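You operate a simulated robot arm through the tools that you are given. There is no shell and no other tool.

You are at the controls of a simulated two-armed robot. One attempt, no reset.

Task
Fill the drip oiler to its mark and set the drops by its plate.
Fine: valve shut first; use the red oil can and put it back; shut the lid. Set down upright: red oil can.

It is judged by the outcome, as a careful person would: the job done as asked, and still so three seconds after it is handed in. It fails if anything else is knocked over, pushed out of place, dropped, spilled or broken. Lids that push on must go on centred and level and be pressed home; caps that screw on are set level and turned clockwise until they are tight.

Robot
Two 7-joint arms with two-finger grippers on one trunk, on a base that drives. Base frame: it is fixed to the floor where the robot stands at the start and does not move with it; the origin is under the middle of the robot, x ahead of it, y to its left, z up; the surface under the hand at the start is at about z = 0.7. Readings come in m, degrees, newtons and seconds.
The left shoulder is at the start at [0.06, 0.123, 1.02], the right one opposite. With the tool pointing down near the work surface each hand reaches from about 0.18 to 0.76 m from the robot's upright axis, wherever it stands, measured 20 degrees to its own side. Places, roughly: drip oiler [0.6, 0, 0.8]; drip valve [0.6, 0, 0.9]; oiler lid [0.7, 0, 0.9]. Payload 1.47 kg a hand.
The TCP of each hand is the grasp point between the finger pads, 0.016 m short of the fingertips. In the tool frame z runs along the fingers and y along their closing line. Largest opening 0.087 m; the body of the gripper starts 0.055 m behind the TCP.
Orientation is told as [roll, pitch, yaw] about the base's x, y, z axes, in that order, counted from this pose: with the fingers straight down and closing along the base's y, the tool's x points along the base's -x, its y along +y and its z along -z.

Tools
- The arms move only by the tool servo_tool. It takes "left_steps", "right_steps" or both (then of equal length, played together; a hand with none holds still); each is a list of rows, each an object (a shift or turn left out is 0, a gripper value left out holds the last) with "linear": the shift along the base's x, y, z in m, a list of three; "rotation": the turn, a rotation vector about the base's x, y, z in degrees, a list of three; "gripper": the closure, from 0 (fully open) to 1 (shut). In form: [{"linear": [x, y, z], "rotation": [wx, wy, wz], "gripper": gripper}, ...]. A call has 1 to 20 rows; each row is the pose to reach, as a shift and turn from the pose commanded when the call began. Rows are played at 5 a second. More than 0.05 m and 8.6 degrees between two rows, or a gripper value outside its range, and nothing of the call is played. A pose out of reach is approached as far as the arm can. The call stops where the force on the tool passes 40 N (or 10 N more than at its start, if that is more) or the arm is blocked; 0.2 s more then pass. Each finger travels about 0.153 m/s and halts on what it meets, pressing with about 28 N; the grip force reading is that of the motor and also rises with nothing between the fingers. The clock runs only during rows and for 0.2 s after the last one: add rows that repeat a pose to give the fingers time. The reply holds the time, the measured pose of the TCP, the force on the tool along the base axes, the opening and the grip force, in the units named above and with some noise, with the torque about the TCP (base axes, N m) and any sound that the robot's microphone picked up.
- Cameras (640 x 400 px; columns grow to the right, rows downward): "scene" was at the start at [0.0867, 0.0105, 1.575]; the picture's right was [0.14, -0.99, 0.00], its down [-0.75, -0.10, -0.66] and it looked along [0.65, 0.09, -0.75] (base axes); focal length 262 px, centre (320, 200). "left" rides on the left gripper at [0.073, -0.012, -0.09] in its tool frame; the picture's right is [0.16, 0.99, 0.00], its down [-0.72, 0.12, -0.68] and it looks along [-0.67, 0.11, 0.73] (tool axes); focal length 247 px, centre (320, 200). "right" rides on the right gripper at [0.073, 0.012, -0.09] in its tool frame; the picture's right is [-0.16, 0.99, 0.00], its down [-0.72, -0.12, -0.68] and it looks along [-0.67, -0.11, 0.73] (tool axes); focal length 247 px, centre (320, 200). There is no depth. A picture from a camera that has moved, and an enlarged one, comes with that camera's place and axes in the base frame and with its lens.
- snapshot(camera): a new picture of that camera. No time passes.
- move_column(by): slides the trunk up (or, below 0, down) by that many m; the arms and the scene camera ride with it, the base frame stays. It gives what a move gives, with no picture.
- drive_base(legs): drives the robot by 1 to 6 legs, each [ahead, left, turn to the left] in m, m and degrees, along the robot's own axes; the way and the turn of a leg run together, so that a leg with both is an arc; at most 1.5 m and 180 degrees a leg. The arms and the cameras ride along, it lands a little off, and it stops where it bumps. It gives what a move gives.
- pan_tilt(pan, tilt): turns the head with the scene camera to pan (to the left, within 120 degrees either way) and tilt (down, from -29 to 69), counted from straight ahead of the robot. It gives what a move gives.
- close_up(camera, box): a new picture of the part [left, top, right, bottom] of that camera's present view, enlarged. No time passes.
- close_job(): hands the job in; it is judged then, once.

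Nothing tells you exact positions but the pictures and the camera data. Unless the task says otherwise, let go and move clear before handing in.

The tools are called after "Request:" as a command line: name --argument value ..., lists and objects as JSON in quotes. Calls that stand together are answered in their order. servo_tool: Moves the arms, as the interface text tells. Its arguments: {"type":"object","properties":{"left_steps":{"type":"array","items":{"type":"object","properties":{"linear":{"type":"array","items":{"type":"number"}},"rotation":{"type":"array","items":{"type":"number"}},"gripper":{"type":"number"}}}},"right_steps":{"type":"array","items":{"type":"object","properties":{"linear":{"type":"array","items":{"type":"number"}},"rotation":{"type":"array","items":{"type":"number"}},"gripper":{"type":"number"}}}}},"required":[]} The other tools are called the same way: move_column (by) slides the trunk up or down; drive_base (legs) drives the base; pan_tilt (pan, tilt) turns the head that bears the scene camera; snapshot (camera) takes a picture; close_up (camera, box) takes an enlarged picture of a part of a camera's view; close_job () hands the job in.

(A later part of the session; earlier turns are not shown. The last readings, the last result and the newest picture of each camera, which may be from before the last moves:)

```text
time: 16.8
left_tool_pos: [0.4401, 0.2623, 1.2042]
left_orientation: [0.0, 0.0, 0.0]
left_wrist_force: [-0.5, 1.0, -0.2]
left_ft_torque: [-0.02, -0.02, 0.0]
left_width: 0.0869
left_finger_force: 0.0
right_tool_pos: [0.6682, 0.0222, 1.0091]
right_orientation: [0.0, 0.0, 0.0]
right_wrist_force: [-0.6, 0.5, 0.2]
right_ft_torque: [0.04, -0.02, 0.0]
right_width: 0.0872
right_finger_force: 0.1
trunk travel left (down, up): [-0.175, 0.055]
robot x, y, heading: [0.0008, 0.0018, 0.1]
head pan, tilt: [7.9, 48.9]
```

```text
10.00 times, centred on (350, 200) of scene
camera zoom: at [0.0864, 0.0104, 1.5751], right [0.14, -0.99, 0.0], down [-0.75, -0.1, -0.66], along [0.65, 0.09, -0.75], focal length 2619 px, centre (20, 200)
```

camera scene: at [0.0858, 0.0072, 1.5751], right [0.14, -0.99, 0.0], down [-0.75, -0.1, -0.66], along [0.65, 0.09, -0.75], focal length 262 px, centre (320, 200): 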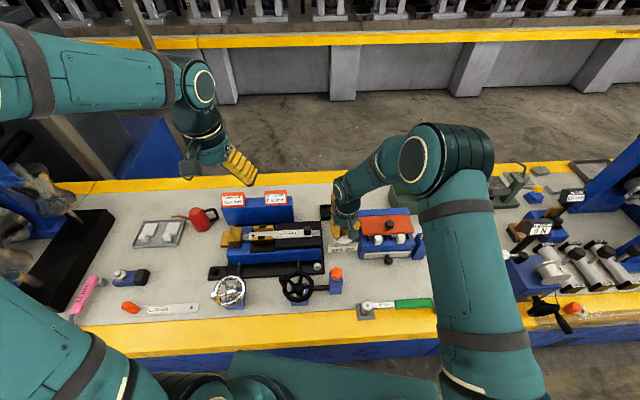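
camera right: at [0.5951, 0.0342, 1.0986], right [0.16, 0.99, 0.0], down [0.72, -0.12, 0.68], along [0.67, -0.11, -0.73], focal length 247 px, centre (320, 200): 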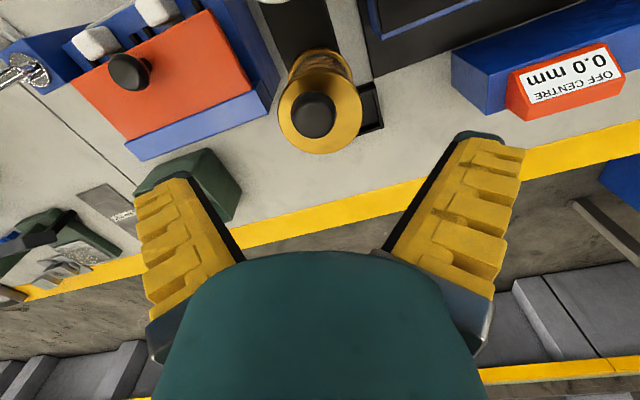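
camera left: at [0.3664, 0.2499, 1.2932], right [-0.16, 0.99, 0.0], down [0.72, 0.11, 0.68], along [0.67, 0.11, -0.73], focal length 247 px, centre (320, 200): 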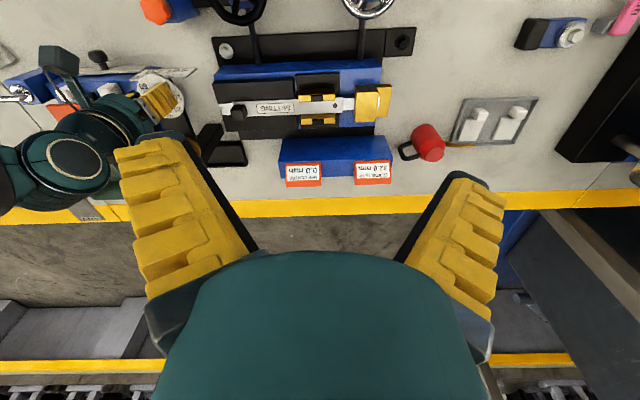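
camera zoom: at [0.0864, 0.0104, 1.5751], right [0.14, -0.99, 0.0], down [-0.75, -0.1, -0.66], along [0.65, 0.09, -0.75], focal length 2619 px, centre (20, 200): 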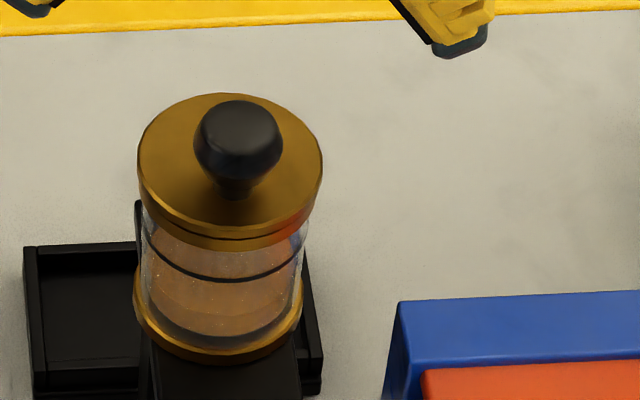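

The lid centre is about (0.665, 0.023), its top face at z≈0.933 and the knob head at about z 0.95. I'll descend and grip the knob.

Request:
servo_tool --right_steps '[{"linear": [-0.004, 0.0, -0.02], "gripper": 0.2}, {"linear": [-0.004, 0.0, -0.04]}, {"linear": [-0.004, 0.0, -0.057]}, {"linear": [-0.004, 0.0, -0.057], "gripper": 0.5}, {"linear": [-0.004, 0.0, -0.057], "gripper": 0.8}, {"linear": [-0.004, 0.0, -0.057], "gripper": 0.8}]'

Request:
snapshot --camera "right"

Request:
close_up --camera "scene" --box '[300, 160, 390, 240]'

```text
time: 18.2
left_tool_pos: [0.4395, 0.2617, 1.2045]
left_orientation: [0.2, 0.0, -0.1]
left_wrist_force: [-0.2, 0.5, 0.5]
left_ft_torque: [-0.01, 0.02, 0.04]
left_width: 0.0871
left_finger_force: 0.0
right_tool_pos: [0.6622, 0.0204, 0.9517]
right_orientation: [-0.2, -0.1, -0.1]
right_wrist_force: [-2.3, -11.6, 5.6]
right_ft_torque: [-0.23, 0.58, 0.1]
right_width: 0.0223
right_finger_force: 30.0
trunk travel left (down, up): [-0.175, 0.055]
robot x, y, heading: [-0.0004, 0.0007, -0.0]
head pan, tilt: [7.9, 48.9]
```

```text
taken
camera right: at [0.5904, 0.0323, 1.0409], right [0.16, 0.99, 0.0], down [0.72, -0.12, 0.68], along [0.67, -0.11, -0.73], focal length 247 px, centre (320, 200)
```

right: 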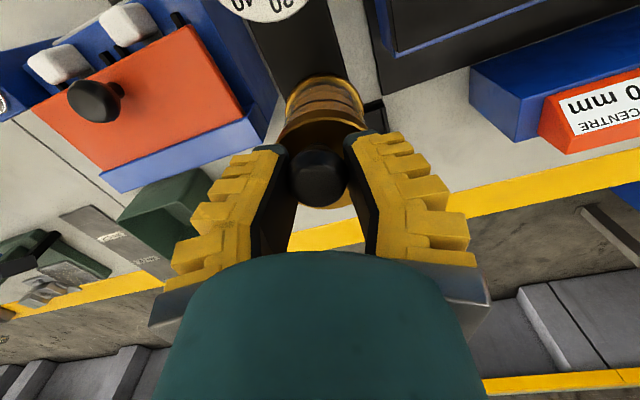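

```text
5.00 times, centred on (345, 200) of scene
camera zoom: at [0.086, 0.0088, 1.5751], right [0.14, -0.99, 0.0], down [-0.75, -0.1, -0.66], along [0.65, 0.09, -0.75], focal length 1310 px, centre (195, 200)
```

zoom: 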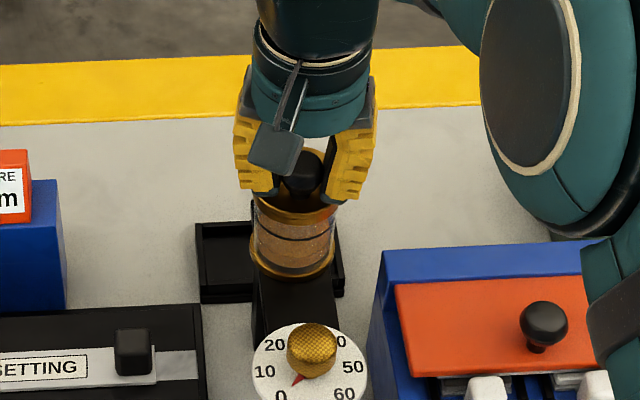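

The lid knob is gripped. I'll ease the side load and lift straight up slowly.

Request:
servo_tool --right_steps '[{"linear": [-0.001, -0.002, 0.0]}, {"linear": [-0.001, -0.002, 0.004]}, {"linear": [-0.001, -0.002, 0.008]}, {"linear": [-0.001, -0.002, 0.012]}, {"linear": [-0.001, -0.002, 0.012]}]'

Request:
close_up --camera "scene" --box '[300, 160, 390, 240]'

```text
time: 19.4
left_tool_pos: [0.4405, 0.2624, 1.2033]
left_orientation: [0.1, 0.1, -0.1]
left_wrist_force: [-0.3, 0.2, 1.0]
left_ft_torque: [0.0, 0.02, 0.0]
left_width: 0.087
left_finger_force: 0.1
right_tool_pos: [0.6627, 0.0217, 0.9645]
right_orientation: [0.1, -0.1, 0.0]
right_wrist_force: [2.7, -5.6, -1.7]
right_ft_torque: [0.0, 0.01, 0.03]
right_width: 0.0266
right_finger_force: 7.8
trunk travel left (down, up): [-0.175, 0.055]
robot x, y, heading: [0.0027, 0.0024, -0.1]
head pan, tilt: [7.9, 48.9]
```

```text
5.00 times, centred on (345, 200) of scene
camera zoom: at [0.0874, 0.0098, 1.575], right [0.14, -0.99, 0.0], down [-0.75, -0.1, -0.66], along [0.65, 0.09, -0.75], focal length 1310 px, centre (195, 200)
```

zoom: 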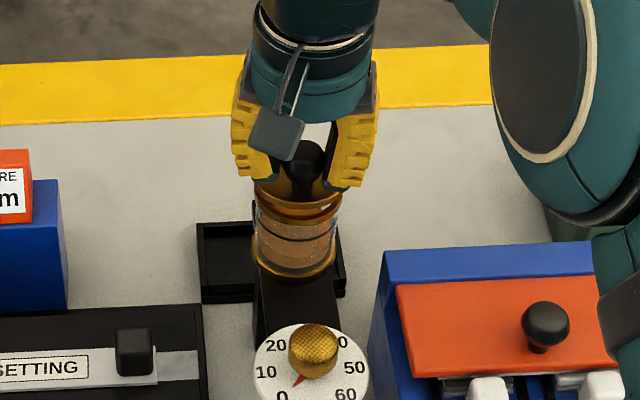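

Request:
close_up --camera "scene" --box '[325, 180, 375, 220]'

Request:
close_up --camera "right" --box '[240, 60, 400, 240]'

```text
10.00 times, centred on (350, 200) of scene
camera zoom: at [0.0874, 0.0098, 1.575], right [0.14, -0.99, 0.0], down [-0.75, -0.1, -0.66], along [0.65, 0.09, -0.75], focal length 2619 px, centre (20, 200)
```

zoom: 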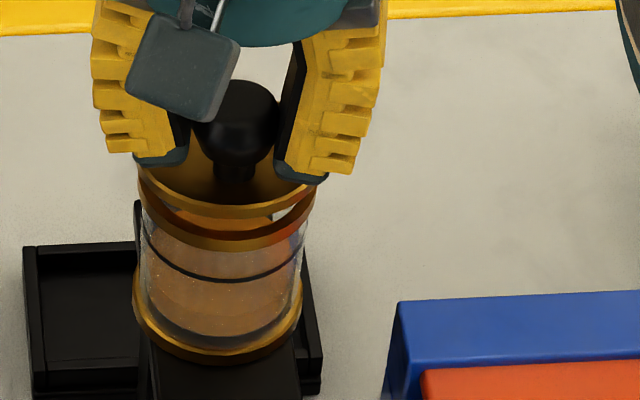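

```text
2.22 times, centred on (320, 150) of right
camera zoom: at [0.59, 0.0336, 1.0539], right [0.16, 0.99, 0.0], down [0.72, -0.12, 0.68], along [0.67, -0.11, -0.73], focal length 549 px, centre (320, 311)
```

zoom: 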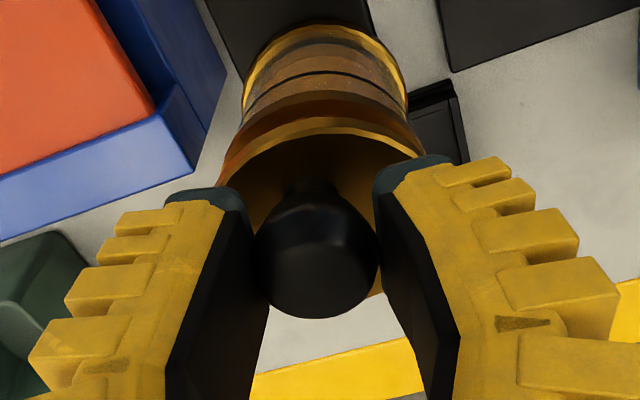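

The lid has come up, showing a gap, and I want to know whether it is tilting (hinged) or lifting free. I'll firm up the grip and check again.

Request:
servo_tool --right_steps '[{"gripper": 0.9}, {"gripper": 0.9}, {"gripper": 0.9}]'

Request:
close_up --camera "scene" --box '[330, 190, 360, 214]'

Request:
close_up --camera "right" --box '[285, 60, 365, 140]'

Request:
close_up --camera "left" --box '[60, 90, 260, 215]'

```text
time: 20.2
left_tool_pos: [0.4403, 0.2619, 1.2036]
left_orientation: [0.0, 0.0, -0.1]
left_wrist_force: [-0.1, -1.3, -0.4]
left_ft_torque: [0.0, 0.01, 0.0]
left_width: 0.0871
left_finger_force: 0.1
right_tool_pos: [0.6618, 0.0213, 0.9656]
right_orientation: [0.0, -0.1, -0.1]
right_wrist_force: [4.9, -8.2, 5.2]
right_ft_torque: [0.02, -0.29, 0.1]
right_width: 0.0219
right_finger_force: 29.6
trunk travel left (down, up): [-0.175, 0.055]
robot x, y, heading: [0.0, 0.002, -0.1]
head pan, tilt: [7.9, 48.9]
```

```text
16.00 times, centred on (345, 202) of scene
camera zoom: at [0.0868, 0.0094, 1.5751], right [0.14, -0.99, 0.0], down [-0.75, -0.1, -0.66], along [0.65, 0.09, -0.75], focal length 4191 px, centre (-80, 168)
```

zoom: 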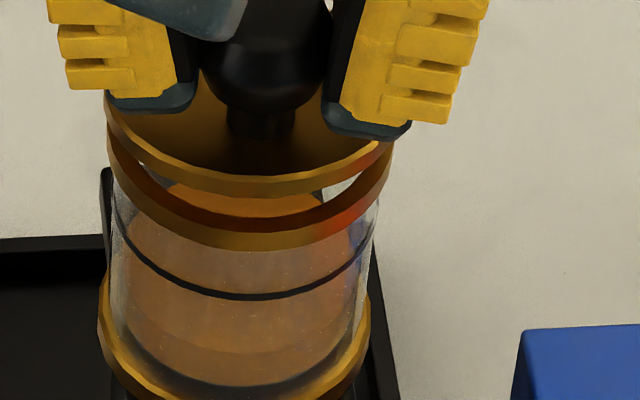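

```text
5.00 times, centred on (325, 100) of right
camera zoom: at [0.5899, 0.0328, 1.0545], right [0.16, 0.99, 0.0], down [0.72, -0.12, 0.68], along [0.67, -0.11, -0.73], focal length 1235 px, centre (295, 700)
```

zoom: 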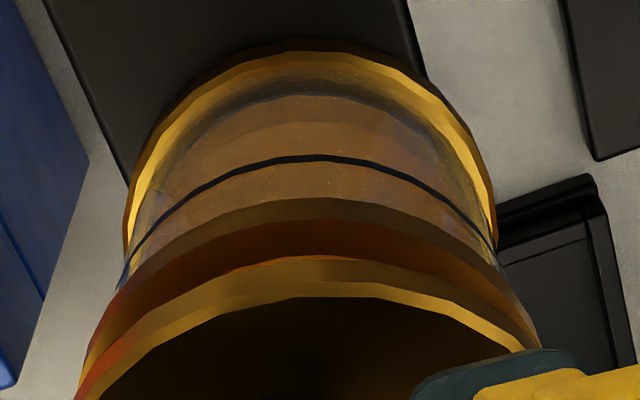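

```text
3.20 times, centred on (160, 152) of left
camera zoom: at [0.3671, 0.2518, 1.2926], right [-0.16, 0.99, 0.0], down [0.72, 0.12, 0.68], along [0.67, 0.11, -0.73], focal length 790 px, centre (832, 352)
```

zoom: 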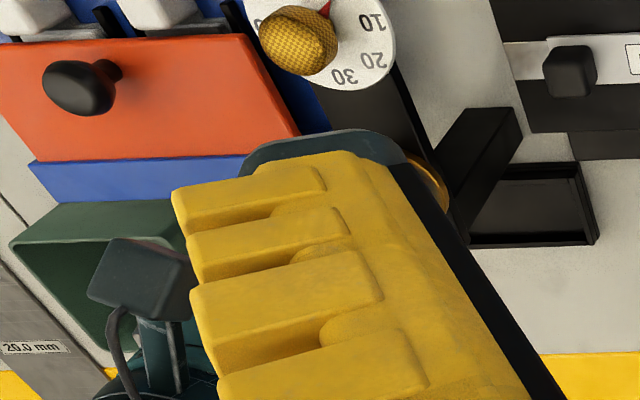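

The front of the lid rises more than the sides, so it may be hinged at the far side. I'll bring the left hand's camera to view the cup from the left before lifting further.

Request:
servo_tool --left_steps '[{"linear": [0.0, 0.0, -0.02], "rotation": [0, 0, -8]}, {"linear": [0.01, 0.0, -0.04], "rotation": [0, 0, -16]}, {"linear": [0.02, 0.0, -0.06], "rotation": [0, 0, -24]}, {"linear": [0.03, -0.01, -0.08], "rotation": [0, 0, -32]}, {"linear": [0.04, -0.02, -0.1], "rotation": [0, 0, -40]}, {"linear": [0.05, -0.03, -0.12], "rotation": [0, 0, -48]}, {"linear": [0.06, -0.04, -0.15], "rotation": [0, 0, -55]}, {"linear": [0.06, -0.04, -0.18], "rotation": [0, 0, -60]}, {"linear": [0.06, -0.04, -0.18], "rotation": [0, 0, -60]}]'

Request:
snapshot --camera "left"

Request:
snapshot --camera "scene"

```text
time: 22.2
left_tool_pos: [0.5, 0.2236, 1.0221]
left_orientation: [0.0, 0.1, -60.1]
left_wrist_force: [0.1, 0.3, -0.9]
left_ft_torque: [-0.03, -0.02, 0.01]
left_width: 0.087
left_finger_force: 0.2
right_tool_pos: [0.6624, 0.0196, 0.9643]
right_orientation: [-0.1, 0.0, -0.1]
right_wrist_force: [8.2, -9.7, 2.6]
right_ft_torque: [-0.11, -0.37, 0.01]
right_width: 0.0225
right_finger_force: 29.8
trunk travel left (down, up): [-0.175, 0.055]
robot x, y, heading: [-0.0003, 0.0041, 0.0]
head pan, tilt: [7.9, 48.9]
```

```text
taken
camera left: at [0.4529, 0.2824, 1.111], right [0.78, 0.63, 0.0], down [0.46, -0.57, 0.68], along [0.43, -0.53, -0.73], focal length 247 px, centre (320, 200)
```

left: 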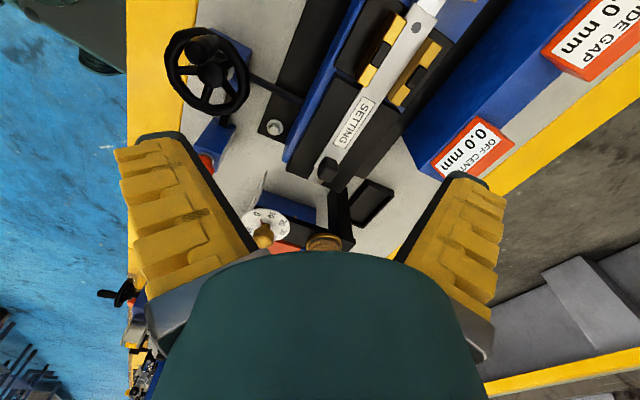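

```text
taken
camera scene: at [0.0874, 0.0093, 1.575], right [0.14, -0.99, 0.0], down [-0.75, -0.1, -0.66], along [0.65, 0.09, -0.75], focal length 262 px, centre (320, 200)
```

scene: 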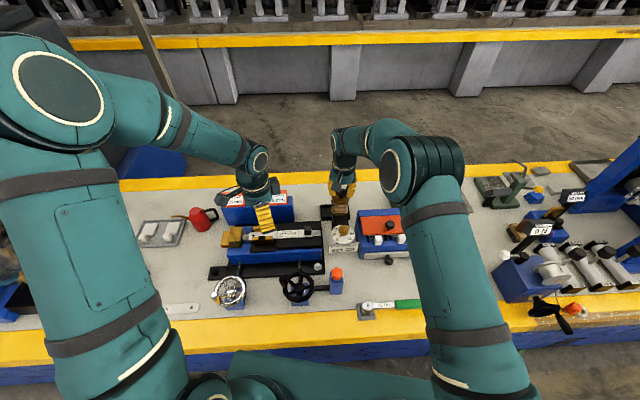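

The palm blocks the view, so I'll tilt the left hand by 35° to look more level at the cup from the left.

Request:
servo_tool --left_steps '[{"linear": [0.008, -0.009, -0.013], "rotation": [-5.5, -4.4, 0]}, {"linear": [0.016, -0.018, -0.026], "rotation": [-10.9, -8.8, 0]}, {"linear": [0.024, -0.027, -0.039], "rotation": [-16.4, -13.2, 0]}, {"linear": [0.032, -0.036, -0.052], "rotation": [-21.8, -17.6, 0]}, {"linear": [0.039, -0.046, -0.065], "rotation": [-27.3, -22, 0]}, {"linear": [0.039, -0.046, -0.065], "rotation": [-27.3, -22, 0]}]'

Request:
snapshot --camera "left"

Request:
close_up --camera "left" --box '[260, 140, 380, 240]'

```text
time: 23.6
left_tool_pos: [0.5392, 0.1767, 0.9574]
left_orientation: [6.2, -34.6, -61.9]
left_wrist_force: [0.6, -0.6, 1.0]
left_ft_torque: [0.0, 0.01, 0.0]
left_width: 0.0873
left_finger_force: 0.1
right_tool_pos: [0.6627, 0.0217, 0.9648]
right_orientation: [0.0, 0.2, -0.1]
right_wrist_force: [6.2, -9.3, -1.5]
right_ft_torque: [-0.1, -0.16, -0.05]
right_width: 0.0219
right_finger_force: 29.8
trunk travel left (down, up): [-0.175, 0.055]
robot x, y, heading: [0.0055, -0.0022, 0.0]
head pan, tilt: [7.9, 48.9]
```

```text
taken
camera left: at [0.4689, 0.2653, 0.9872], right [0.78, 0.63, 0.0], down [0.13, -0.16, 0.98], along [0.62, -0.76, -0.21], focal length 247 px, centre (320, 200)
```

left: 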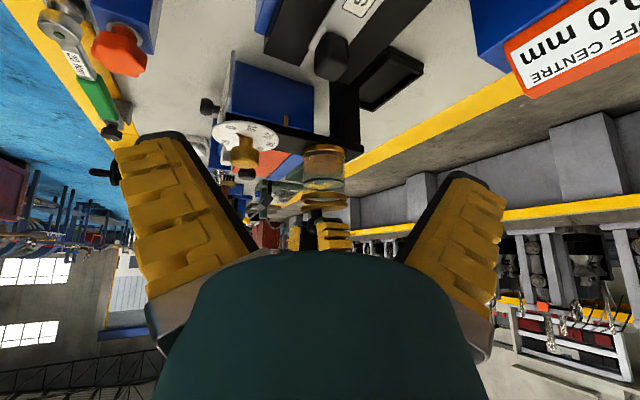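

```text
4.00 times, centred on (320, 190) of left
camera zoom: at [0.4689, 0.2653, 0.9872], right [0.78, 0.63, 0.0], down [0.13, -0.16, 0.98], along [0.62, -0.76, -0.21], focal length 988 px, centre (320, 240)
```

zoom: 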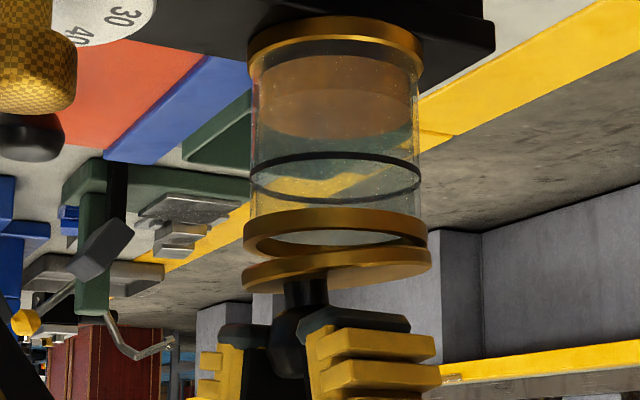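

This gives an excellent side view (image upside down): the oil surface is below the black mark ring and the lid is slightly open. I'll zoom in on the lid/rim gap.

Request:
close_up --camera "left" --box '[295, 180, 355, 225]'

Request:
close_up --camera "left" --box '[295, 140, 355, 195]'

```text
8.89 times, centred on (325, 202) of left
camera zoom: at [0.4689, 0.2653, 0.9872], right [0.78, 0.63, 0.0], down [0.13, -0.16, 0.98], along [0.62, -0.76, -0.21], focal length 2195 px, centre (276, 178)
```

zoom: 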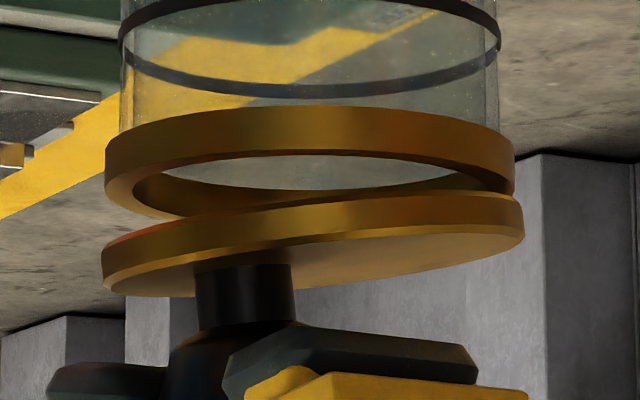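

```text
7.27 times, centred on (325, 168) of left
camera zoom: at [0.4689, 0.2653, 0.9872], right [0.78, 0.63, 0.0], down [0.13, -0.16, 0.98], along [0.62, -0.76, -0.21], focal length 1796 px, centre (284, 436)
```

zoom: 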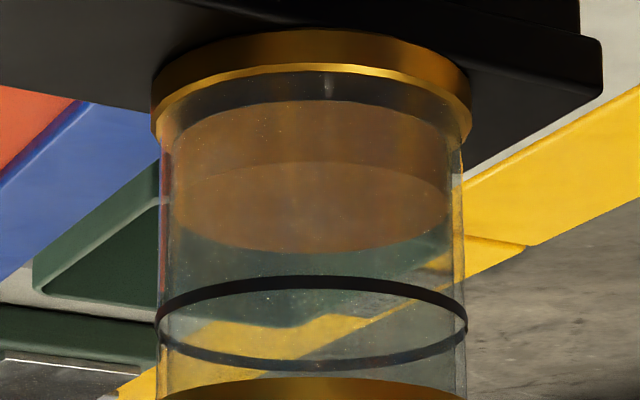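

The lid is evidently hinged at the far side: the gap is at the front, closed at the back, and the knob tugs the hand in +x. The oiler is yawed about 12°, so I'll release, regrip the knob with a matching yaw, and swing it open along an arc.

Request:
servo_tool --right_steps '[{"gripper": 0.5}, {"gripper": 0.4}, {"linear": [0.001, 0.002, -0.007], "rotation": [0, 0, 6]}, {"linear": [0.001, 0.002, -0.015], "rotation": [0, 0, 12.5]}, {"linear": [0.001, 0.002, -0.015], "rotation": [0, 0, 12.5], "gripper": 0.6}, {"linear": [0.001, 0.002, -0.015], "rotation": [0, 0, 12.5], "gripper": 0.9}, {"linear": [0.001, 0.002, -0.015], "rotation": [0, 0, 12.5], "gripper": 0.9}]'

Request:
close_up --camera "left" --box '[295, 170, 355, 250]'

```text
time: 25.2
left_tool_pos: [0.5398, 0.1758, 0.9568]
left_orientation: [6.1, -34.5, -62.0]
left_wrist_force: [0.6, -0.1, 0.2]
left_ft_torque: [-0.03, 0.04, 0.0]
left_width: 0.0869
left_finger_force: 0.0
right_tool_pos: [0.6632, 0.0205, 0.9485]
right_orientation: [-0.1, 0.2, 12.4]
right_wrist_force: [-2.5, -12.9, -0.7]
right_ft_torque: [0.0, 0.14, 0.02]
right_width: 0.0178
right_finger_force: 29.8
trunk travel left (down, up): [-0.175, 0.055]
robot x, y, heading: [-0.0055, -0.0027, -0.0]
head pan, tilt: [7.9, 48.9]
```

```text
5.00 times, centred on (325, 210) of left
camera zoom: at [0.4682, 0.2648, 0.9878], right [0.78, 0.63, 0.0], down [0.13, -0.16, 0.98], along [0.62, -0.76, -0.21], focal length 1235 px, centre (295, 150)
```

zoom: 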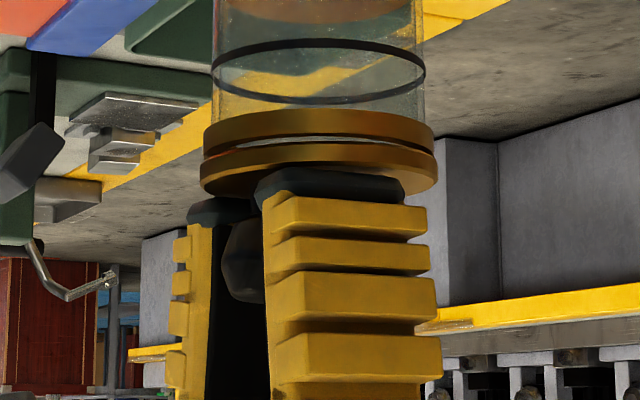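

The fingers now hold the stem under the head of the knob. I'll swing the lid back along the estimated arc, halfway first.

Request:
servo_tool --right_steps '[{"linear": [0.0024, -0.0005, 0.0026]}, {"linear": [0.0049, 0.0, 0.005]}, {"linear": [0.0076, 0.0005, 0.0072]}, {"linear": [0.0105, 0.001, 0.0091]}, {"linear": [0.0136, 0.002, 0.0107]}, {"linear": [0.0168, 0.0025, 0.0121]}, {"linear": [0.0201, 0.003, 0.0132]}, {"linear": [0.0235, 0.004, 0.0141]}, {"linear": [0.0235, 0.004, 0.0141]}]'

Request:
close_up --camera "left" --box '[285, 160, 375, 250]'

Request:
close_up --camera "scene" --box '[320, 170, 380, 220]'

```text
time: 27.2
left_tool_pos: [0.5389, 0.1771, 0.9563]
left_orientation: [6.2, -34.6, -61.9]
left_wrist_force: [-0.4, 0.0, 0.3]
left_ft_torque: [-0.01, 0.0, 0.0]
left_width: 0.0868
left_finger_force: 0.0
right_tool_pos: [0.6876, 0.026, 0.9645]
right_orientation: [0.0, 0.0, 12.5]
right_wrist_force: [1.1, -15.3, -5.2]
right_ft_torque: [-0.04, 0.14, 0.18]
right_width: 0.0196
right_finger_force: 30.3
trunk travel left (down, up): [-0.175, 0.055]
robot x, y, heading: [-0.0022, -0.0054, 0.1]
head pan, tilt: [7.9, 48.9]
```

```text
4.44 times, centred on (330, 205) of left
camera zoom: at [0.4687, 0.2651, 0.9875], right [0.78, 0.63, 0.0], down [0.13, -0.16, 0.98], along [0.62, -0.76, -0.21], focal length 1098 px, centre (276, 178)
```

zoom: 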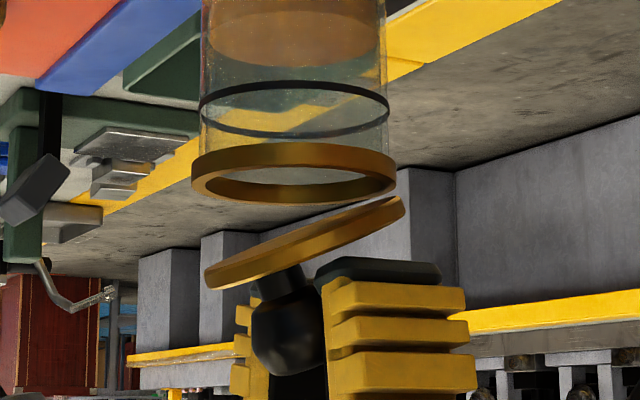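

```text
8.00 times, centred on (350, 195) of scene
camera zoom: at [0.0874, 0.0086, 1.575], right [0.14, -0.99, 0.0], down [-0.75, -0.1, -0.66], along [0.65, 0.09, -0.75], focal length 2095 px, centre (80, 240)
```

zoom: 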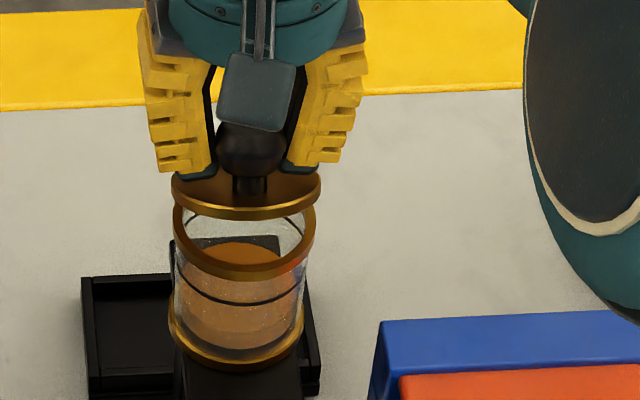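

The lid pivots at the far edge, now about 17° open, confirming a hinge. The hand has run a little ahead of the knob, so I'll raise it more with less forward travel.

Request:
servo_tool --right_steps '[{"linear": [-0.002, -0.002, 0.002]}, {"linear": [-0.004, -0.003, 0.005]}, {"linear": [-0.004, -0.003, 0.009]}, {"linear": [-0.003, -0.003, 0.013]}, {"linear": [-0.001, -0.002, 0.017]}, {"linear": [-0.001, -0.002, 0.017]}]'

Request:
close_up --camera "left" --box '[285, 160, 375, 250]'

Request:
close_up --camera "scene" --box '[320, 170, 380, 220]'

```text
time: 28.0
left_tool_pos: [0.5404, 0.1787, 0.9548]
left_orientation: [6.0, -34.5, -61.8]
left_wrist_force: [0.7, 0.0, 0.1]
left_ft_torque: [0.0, 0.02, -0.02]
left_width: 0.087
left_finger_force: 0.0
right_tool_pos: [0.6865, 0.0257, 0.9677]
right_orientation: [0.1, 0.1, 12.4]
right_wrist_force: [15.7, 3.0, -17.8]
right_ft_torque: [0.12, -0.43, -0.01]
right_width: 0.0208
right_finger_force: 29.9
trunk travel left (down, up): [-0.175, 0.055]
robot x, y, heading: [0.0001, -0.0021, 0.3]
head pan, tilt: [7.9, 48.9]
stopped in row 4 (right hand): the force on the tool passed its limit at 51 N (the readings are from after the stop); the commanded pose is now the measured one
```

```text
4.44 times, centred on (330, 205) of left
camera zoom: at [0.4712, 0.2677, 0.9859], right [0.78, 0.63, -0.01], down [0.14, -0.16, 0.98], along [0.62, -0.76, -0.21], focal length 1098 px, centre (276, 178)
```

zoom: 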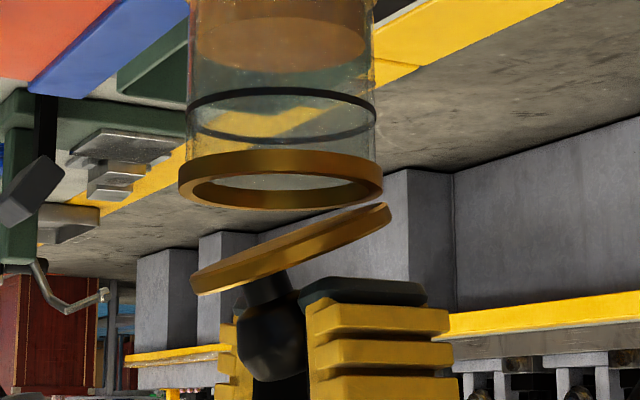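

```text
8.00 times, centred on (350, 195) of scene
camera zoom: at [0.0919, 0.0118, 1.5748], right [0.14, -0.99, 0.0], down [-0.75, -0.11, -0.66], along [0.65, 0.09, -0.76], focal length 2095 px, centre (80, 240)
```

zoom: 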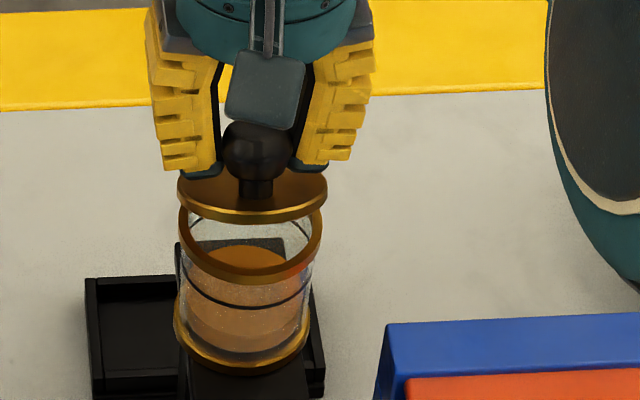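

The force was radial: the hinge seems to lie about 1 cm beyond the lid edge, and the knob is near the edge of the pads. I'll loosen slightly (still hooked under the head), recentre on the knob, then follow a larger arc.

Request:
servo_tool --right_steps '[{"gripper": 0.73}, {"gripper": 0.73}, {"linear": [-0.004, -0.001, 0.0]}, {"linear": [-0.008, -0.002, 0.0]}, {"linear": [-0.012, -0.0025, 0.0]}, {"linear": [-0.012, -0.0025, 0.0]}]'

Request:
close_up --camera "left" --box '[285, 160, 375, 250]'

```text
time: 29.4
left_tool_pos: [0.5391, 0.1773, 0.957]
left_orientation: [6.1, -34.7, -61.9]
left_wrist_force: [-0.2, -0.2, 0.7]
left_ft_torque: [0.0, 0.01, -0.02]
left_width: 0.0867
left_finger_force: 0.1
right_tool_pos: [0.6708, 0.0221, 0.9714]
right_orientation: [0.0, 0.1, 12.6]
right_wrist_force: [-0.6, -0.7, 0.2]
right_ft_torque: [-0.02, -0.01, 0.01]
right_width: 0.03
right_finger_force: 4.3
trunk travel left (down, up): [-0.175, 0.055]
robot x, y, heading: [-0.0006, 0.0008, 0.1]
head pan, tilt: [7.9, 48.9]
```

```text
4.44 times, centred on (330, 205) of left
camera zoom: at [0.4684, 0.2668, 0.9874], right [0.78, 0.63, 0.0], down [0.13, -0.16, 0.98], along [0.62, -0.76, -0.21], focal length 1098 px, centre (276, 178)
```

zoom: 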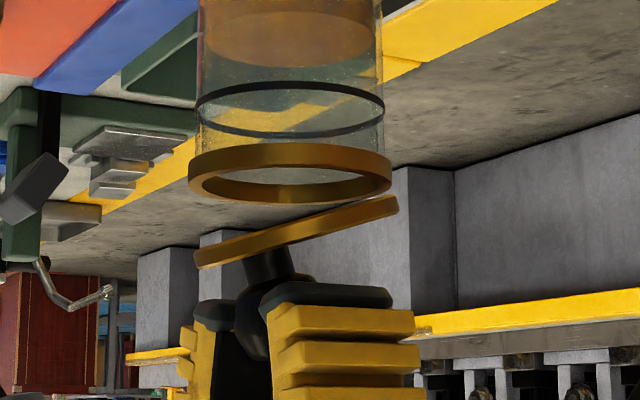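

The hinge holds the lid by friction, as it stays open with no load. I'll centre on the knob, grip firmly, and continue along the corrected arc.

Request:
servo_tool --right_steps '[{"linear": [-0.004, -0.001, -0.002]}, {"linear": [-0.007, -0.001, -0.003]}, {"linear": [-0.007, -0.001, -0.003], "gripper": 0.95}, {"linear": [-0.007, -0.001, -0.003]}, {"linear": [-0.007, -0.001, -0.003]}]'

Request:
close_up --camera "left" --box '[285, 160, 375, 250]'

```text
time: 30.6
left_tool_pos: [0.5397, 0.1779, 0.9571]
left_orientation: [6.2, -34.6, -62.0]
left_wrist_force: [0.6, 0.2, -0.1]
left_ft_torque: [0.0, -0.01, -0.01]
left_width: 0.087
left_finger_force: 0.0
right_tool_pos: [0.6647, 0.0211, 0.9689]
right_orientation: [-0.1, -0.2, 12.5]
right_wrist_force: [5.2, -4.2, 7.9]
right_ft_torque: [0.06, -0.5, -0.04]
right_width: 0.0263
right_finger_force: 29.7
trunk travel left (down, up): [-0.175, 0.055]
robot x, y, heading: [0.0015, -0.001, 0.2]
head pan, tilt: [7.9, 48.9]
```

```text
4.44 times, centred on (330, 205) of left
camera zoom: at [0.4684, 0.2663, 0.9876], right [0.78, 0.63, 0.0], down [0.13, -0.16, 0.98], along [0.62, -0.76, -0.21], focal length 1098 px, centre (276, 178)
```

zoom: 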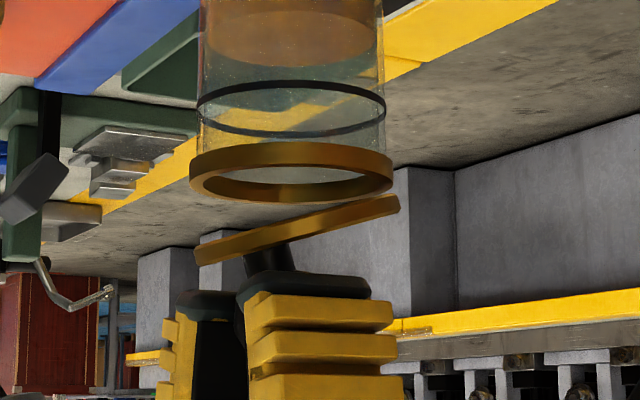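

Now the knob head is well centred in the pads (26 mm width). I'll follow the arc to about 45° open.

Request:
servo_tool --right_steps '[{"linear": [0.003, 0.0, 0.003]}, {"linear": [0.0062, 0.001, 0.0061]}, {"linear": [0.0095, 0.002, 0.0085]}, {"linear": [0.0128, 0.0025, 0.0106]}, {"linear": [0.0165, 0.0035, 0.0123]}, {"linear": [0.0201, 0.004, 0.0138]}, {"linear": [0.0201, 0.004, 0.0138]}]'

Request:
close_up --camera "left" --box '[285, 160, 375, 250]'

```text
time: 32.2
left_tool_pos: [0.5392, 0.1768, 0.9583]
left_orientation: [6.3, -34.5, -61.9]
left_wrist_force: [0.0, 0.1, -0.3]
left_ft_torque: [-0.01, 0.01, 0.01]
left_width: 0.0872
left_finger_force: 0.0
right_tool_pos: [0.6834, 0.0253, 0.9828]
right_orientation: [0.0, -0.1, 12.5]
right_wrist_force: [-7.6, -11.1, -4.3]
right_ft_torque: [-0.22, 0.62, -0.04]
right_width: 0.0148
right_finger_force: 29.6
trunk travel left (down, up): [-0.175, 0.055]
robot x, y, heading: [-0.0009, 0.0004, 0.2]
head pan, tilt: [7.9, 48.9]
```

```text
4.44 times, centred on (330, 205) of left
camera zoom: at [0.4681, 0.2659, 0.9879], right [0.78, 0.63, 0.0], down [0.13, -0.16, 0.98], along [0.62, -0.76, -0.21], focal length 1098 px, centre (276, 178)
```

zoom: 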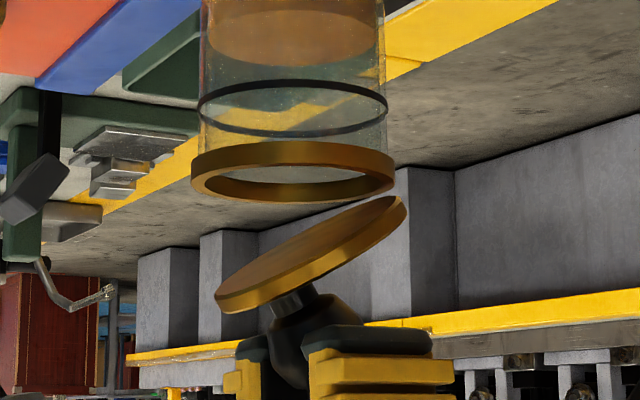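

The lid is about 28° open and stays put. I'll let go, move the hand to the front, close the fingers, and push the lid's underside open from the front.

Request:
servo_tool --right_steps '[{"gripper": 0.5}, {"gripper": 0.4}, {"linear": [0, 0, 0.025]}, {"linear": [0, 0, 0.05]}, {"linear": [-0.04, -0.008, 0.05]}, {"linear": [-0.08, -0.015, 0.05]}, {"linear": [-0.1, -0.019, 0.04], "gripper": 0.8}, {"linear": [-0.1, -0.019, 0.02], "gripper": 1.0}, {"linear": [-0.1, -0.019, 0.0]}, {"linear": [-0.1, -0.019, 0.0]}]'

Request:
close_up --camera "left" --box '[245, 130, 375, 250]'

Request:
close_up --camera "scene" --box '[310, 160, 390, 240]'

```text
time: 34.4
left_tool_pos: [0.5394, 0.1777, 0.9565]
left_orientation: [6.2, -34.6, -61.9]
left_wrist_force: [0.7, -0.1, -0.3]
left_ft_torque: [-0.05, -0.01, -0.05]
left_width: 0.0871
left_finger_force: 0.0
right_tool_pos: [0.5841, 0.0076, 0.9829]
right_orientation: [0.1, -0.1, 12.6]
right_wrist_force: [-0.2, 0.9, 0.1]
right_ft_torque: [0.0, -0.02, -0.02]
right_width: 0.0
right_finger_force: 27.3
trunk travel left (down, up): [-0.175, 0.055]
robot x, y, heading: [0.0003, 0.0002, 0.2]
head pan, tilt: [7.9, 48.9]
```

```text
3.33 times, centred on (310, 190) of left
camera zoom: at [0.4683, 0.2667, 0.9875], right [0.78, 0.63, 0.0], down [0.13, -0.16, 0.98], along [0.62, -0.76, -0.21], focal length 823 px, centre (353, 233)
```

zoom: 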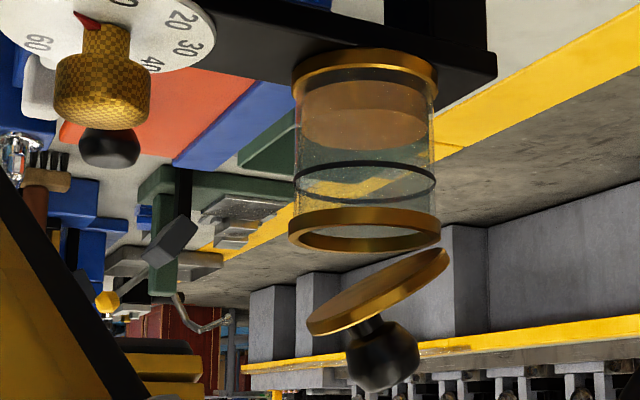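

```text
5.00 times, centred on (350, 200) of scene
camera zoom: at [0.0869, 0.0107, 1.5751], right [0.14, -0.99, 0.0], down [-0.75, -0.1, -0.66], along [0.65, 0.09, -0.75], focal length 1310 px, centre (170, 200)
```

zoom: 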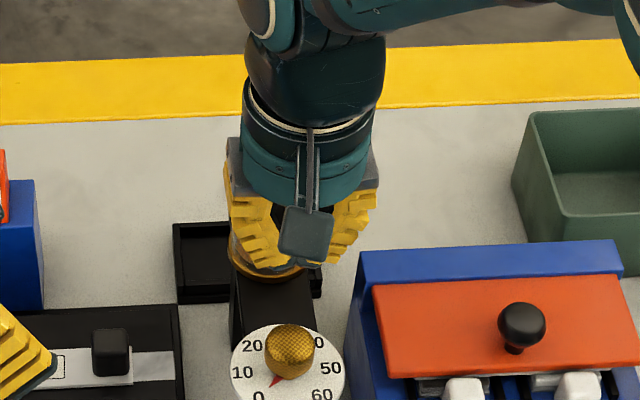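

The lid holds at about 28°. I'll lower the closed fingers to just above rim height and advance until they are in front of the lid edge.

Request:
servo_tool --right_steps '[{"linear": [0.0, 0.0, -0.014]}, {"linear": [0.0, 0.0, -0.026]}, {"linear": [0.015, 0.003, -0.026]}, {"linear": [0.025, 0.005, -0.026]}, {"linear": [0.025, 0.005, -0.026]}]'

Request:
close_up --camera "left" --box '[245, 130, 375, 250]'

```text
time: 35.6
left_tool_pos: [0.5387, 0.178, 0.9571]
left_orientation: [6.2, -34.6, -61.9]
left_wrist_force: [0.2, -0.7, 0.2]
left_ft_torque: [-0.02, -0.01, 0.02]
left_width: 0.0871
left_finger_force: 0.2
right_tool_pos: [0.6092, 0.0121, 0.9562]
right_orientation: [0.1, 0.0, 12.6]
right_wrist_force: [0.1, 0.1, 0.6]
right_ft_torque: [0.01, -0.03, 0.02]
right_width: 0.0
right_finger_force: 28.0
trunk travel left (down, up): [-0.175, 0.055]
robot x, y, heading: [-0.002, 0.0027, -0.1]
head pan, tilt: [7.9, 48.9]
```

```text
3.33 times, centred on (310, 190) of left
camera zoom: at [0.4683, 0.2668, 0.9874], right [0.78, 0.63, 0.0], down [0.13, -0.16, 0.98], along [0.62, -0.76, -0.21], focal length 823 px, centre (353, 233)
```

zoom: 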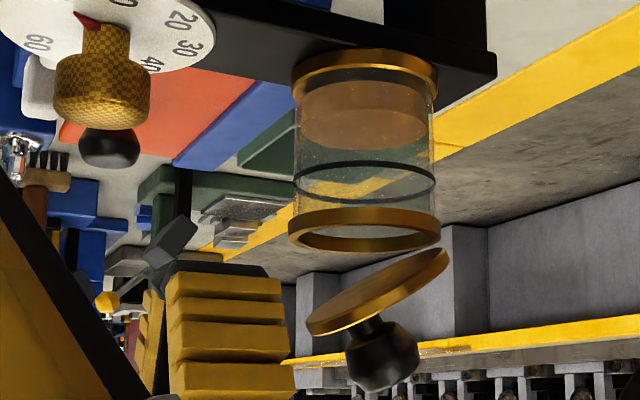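

The tips are just above the rim and in front of the lid edge. I'll push forward slowly.

Request:
servo_tool --right_steps '[{"linear": [0.006, 0.0012, 0]}, {"linear": [0.012, 0.0025, 0]}, {"linear": [0.018, 0.004, 0]}, {"linear": [0.024, 0.005, 0]}, {"linear": [0.03, 0.0063, 0]}, {"linear": [0.036, 0.0075, 0]}, {"linear": [0.042, 0.009, 0]}, {"linear": [0.042, 0.009, 0]}]'

Request:
close_up --camera "left" --box '[245, 130, 375, 250]'

```text
time: 37.4
left_tool_pos: [0.5385, 0.1796, 0.9579]
left_orientation: [6.3, -34.6, -61.9]
left_wrist_force: [0.2, 0.5, -0.4]
left_ft_torque: [0.01, 0.01, 0.0]
left_width: 0.0869
left_finger_force: 0.0
right_tool_pos: [0.6498, 0.0217, 0.9568]
right_orientation: [0.1, 0.0, 12.7]
right_wrist_force: [0.0, 0.3, 0.4]
right_ft_torque: [0.02, 0.01, 0.01]
right_width: 0.0
right_finger_force: 27.7
trunk travel left (down, up): [-0.175, 0.055]
robot x, y, heading: [0.0001, -0.0014, 0.1]
head pan, tilt: [7.9, 48.9]
```

```text
3.33 times, centred on (310, 190) of left
camera zoom: at [0.4682, 0.2669, 0.9875], right [0.78, 0.63, 0.0], down [0.13, -0.16, 0.98], along [0.62, -0.76, -0.21], focal length 823 px, centre (353, 233)
```

zoom: 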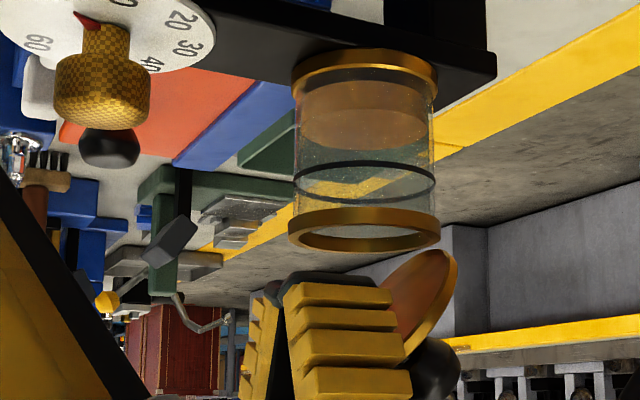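

The lid swings open nicely (about 60°). I'll continue pushing.

Request:
servo_tool --right_steps '[{"linear": [0.006, 0.0012, 0.002]}, {"linear": [0.012, 0.0025, 0.004]}, {"linear": [0.018, 0.004, 0.006]}, {"linear": [0.024, 0.005, 0.008]}, {"linear": [0.03, 0.0063, 0.01]}, {"linear": [0.036, 0.0075, 0.014]}, {"linear": [0.036, 0.0075, 0.014]}]'

Request:
close_up --camera "left" --box '[245, 130, 375, 250]'

Request:
close_up --camera "scene" --box '[310, 160, 390, 240]'

```text
time: 39.0
left_tool_pos: [0.5395, 0.1781, 0.9578]
left_orientation: [6.3, -34.5, -62.0]
left_wrist_force: [-0.2, 0.3, -0.3]
left_ft_torque: [-0.01, -0.01, 0.02]
left_width: 0.0871
left_finger_force: 0.0
right_tool_pos: [0.6871, 0.029, 0.9711]
right_orientation: [0.0, -0.1, 12.6]
right_wrist_force: [-0.9, 1.1, 0.1]
right_ft_torque: [0.0, 0.01, 0.0]
right_width: 0.0004
right_finger_force: 27.8
trunk travel left (down, up): [-0.175, 0.055]
robot x, y, heading: [-0.0031, -0.0005, -0.1]
head pan, tilt: [7.9, 48.9]
```

```text
3.33 times, centred on (310, 190) of left
camera zoom: at [0.4683, 0.2668, 0.9875], right [0.78, 0.63, 0.0], down [0.13, -0.16, 0.98], along [0.62, -0.76, -0.21], focal length 823 px, centre (353, 233)
```

zoom: 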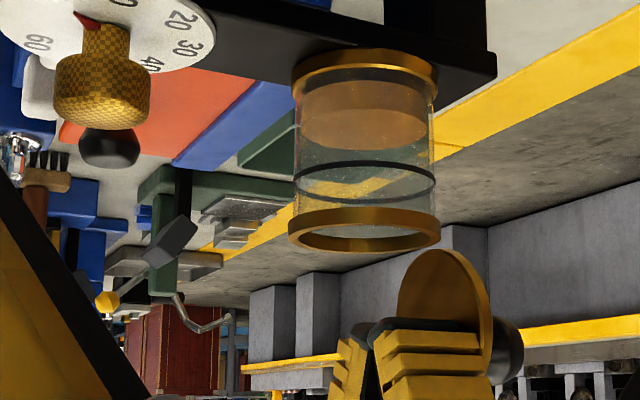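

```text
5.00 times, centred on (350, 200) of scene
camera zoom: at [0.087, 0.0107, 1.575], right [0.14, -0.99, 0.0], down [-0.75, -0.1, -0.66], along [0.65, 0.09, -0.75], focal length 1310 px, centre (170, 200)
```

zoom: 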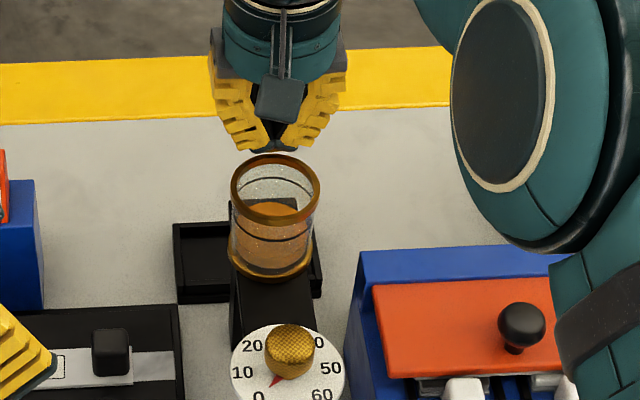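

The lid is about 90° open. I'll nudge it slightly further at a higher contact point so that it rests clear, then back off.

Request:
servo_tool --right_steps '[{"linear": [0.0, 0.0, 0.008]}, {"linear": [0.005, 0.001, 0.012]}, {"linear": [0.01, 0.002, 0.012]}, {"linear": [0.015, 0.003, 0.012]}, {"linear": [0.015, 0.003, 0.012]}, {"linear": [-0.01, 0.0, 0.012]}, {"linear": [-0.03, -0.01, 0.02]}]'

Request:
close_up --camera "left" --box '[245, 130, 375, 250]'

```text
time: 40.6
left_tool_pos: [0.5383, 0.1778, 0.9568]
left_orientation: [6.2, -34.6, -61.9]
left_wrist_force: [-0.8, -1.0, 0.0]
left_ft_torque: [-0.02, 0.0, -0.03]
left_width: 0.0868
left_finger_force: 0.0
right_tool_pos: [0.6558, 0.0197, 0.9903]
right_orientation: [0.0, -0.1, 12.6]
right_wrist_force: [0.1, -0.1, -0.1]
right_ft_torque: [0.04, 0.02, -0.02]
right_width: 0.0
right_finger_force: 27.7
trunk travel left (down, up): [-0.175, 0.055]
robot x, y, heading: [-0.001, -0.002, 0.2]
head pan, tilt: [7.9, 48.9]
```

```text
3.33 times, centred on (310, 190) of left
camera zoom: at [0.4681, 0.2665, 0.9876], right [0.78, 0.63, 0.0], down [0.13, -0.16, 0.98], along [0.62, -0.76, -0.21], focal length 823 px, centre (353, 233)
```

zoom: 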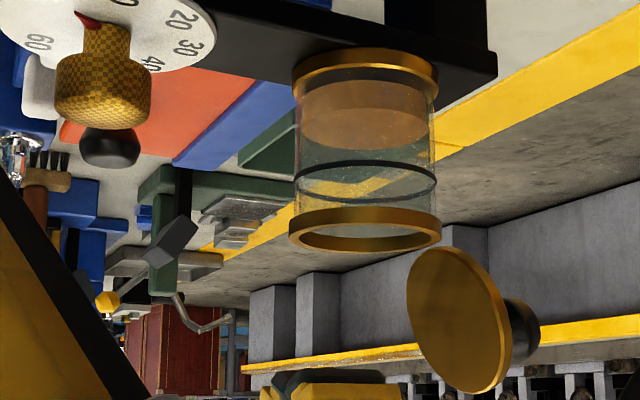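

The lid now stays open past vertical. The oil surface is about 20 mm below the mark ring. Next I'll raise both hands, untilt the left, and drive left towards the can.

Request:
servo_tool --left_steps '[{"linear": [0, 0.0, 0.04]}, {"linear": [-0.01, 0.01, 0.08], "rotation": [5.5, 4.4, 0]}, {"linear": [-0.03, 0.02, 0.11], "rotation": [10.9, 8.8, 0]}, {"linear": [-0.05, 0.03, 0.14], "rotation": [16.4, 13.2, 0]}, {"linear": [-0.07, 0.05, 0.16], "rotation": [21.8, 17.6, 0]}, {"linear": [-0.09, 0.07, 0.18], "rotation": [27.3, 22, 0]}, {"linear": [-0.09, 0.07, 0.18], "rotation": [27.3, 22, 0]}]' --right_steps '[{"linear": [-0.03, -0.01, 0.03]}, {"linear": [-0.06, -0.04, 0.07]}, {"linear": [-0.09, -0.08, 0.11], "rotation": [0, 0, -4]}, {"linear": [-0.12, -0.12, 0.15], "rotation": [0, 0, -8]}, {"linear": [-0.15, -0.16, 0.17], "rotation": [0, 0, -12.5]}, {"linear": [-0.18, -0.2, 0.17], "rotation": [0, 0, -12.5]}, {"linear": [-0.18, -0.2, 0.17], "rotation": [0, 0, -12.5], "gripper": 0.0}]'

Request:
snapshot --camera "scene"

```text
refused: row 2 steps farther than a row can; nothing moved
```

```text
taken
camera scene: at [0.0867, 0.0103, 1.5751], right [0.14, -0.99, 0.0], down [-0.75, -0.1, -0.66], along [0.65, 0.09, -0.75], focal length 262 px, centre (320, 200)
```

scene: 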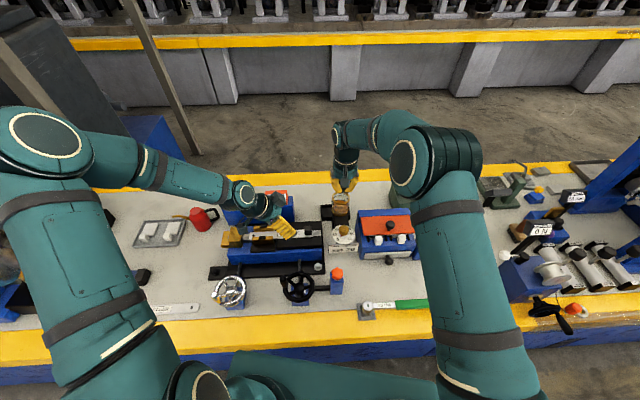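

The right-hand steps were too long, so I'll use smaller ones.

Request:
servo_tool --left_steps '[{"linear": [0, 0.0, 0.03]}, {"linear": [-0.01, 0.01, 0.06], "rotation": [3, 2.4, 0]}, {"linear": [-0.02, 0.015, 0.09], "rotation": [8, 6.4, 0]}, {"linear": [-0.03, 0.02, 0.11], "rotation": [13, 10.4, 0]}, {"linear": [-0.05, 0.03, 0.13], "rotation": [18, 14.5, 0]}, {"linear": [-0.07, 0.05, 0.15], "rotation": [23, 18.5, 0]}, {"linear": [-0.09, 0.07, 0.17], "rotation": [27.3, 22, 0]}, {"linear": [-0.09, 0.07, 0.18], "rotation": [27.3, 22, 0]}]' --right_steps '[{"linear": [-0.02, -0.01, 0.03]}, {"linear": [-0.04, -0.03, 0.06]}, {"linear": [-0.06, -0.05, 0.09], "rotation": [0, 0, -4]}, {"linear": [-0.08, -0.08, 0.12], "rotation": [0, 0, -8]}, {"linear": [-0.1, -0.11, 0.15], "rotation": [0, 0, -12.5]}, {"linear": [-0.12, -0.14, 0.17], "rotation": [0, 0, -12.5]}, {"linear": [-0.14, -0.17, 0.17], "rotation": [0, 0, -12.5], "gripper": 0.0}, {"linear": [-0.16, -0.2, 0.17], "rotation": [0, 0, -12.5], "gripper": 0.0}]'

Request:
snapshot --camera "scene"

```text
time: 42.4
left_tool_pos: [0.4497, 0.2468, 1.1382]
left_orientation: [0.0, 0.1, -60.1]
left_wrist_force: [-0.5, 0.0, 0.5]
left_ft_torque: [0.02, 0.0, -0.02]
left_width: 0.0872
left_finger_force: 0.1
right_tool_pos: [0.4959, -0.1833, 1.1593]
right_orientation: [0.2, -0.1, 0.1]
right_wrist_force: [0.2, 0.4, -0.1]
right_ft_torque: [-0.01, -0.03, 0.02]
right_width: 0.0869
right_finger_force: 0.0
trunk travel left (down, up): [-0.175, 0.055]
robot x, y, heading: [-0.0007, -0.0006, 0.1]
head pan, tilt: [7.9, 48.9]
```

```text
taken
camera scene: at [0.0864, 0.0096, 1.5751], right [0.14, -0.99, 0.0], down [-0.75, -0.1, -0.66], along [0.65, 0.09, -0.75], focal length 262 px, centre (320, 200)
```

scene: 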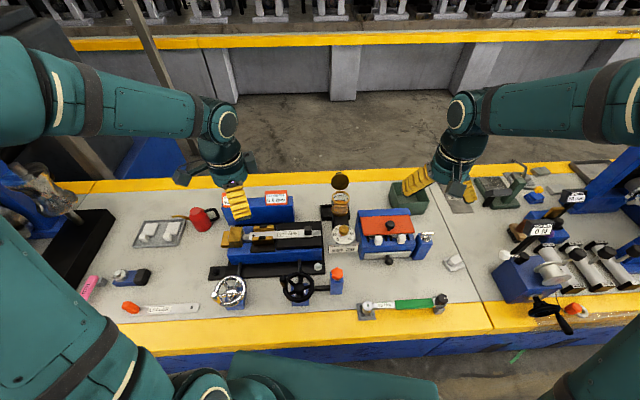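

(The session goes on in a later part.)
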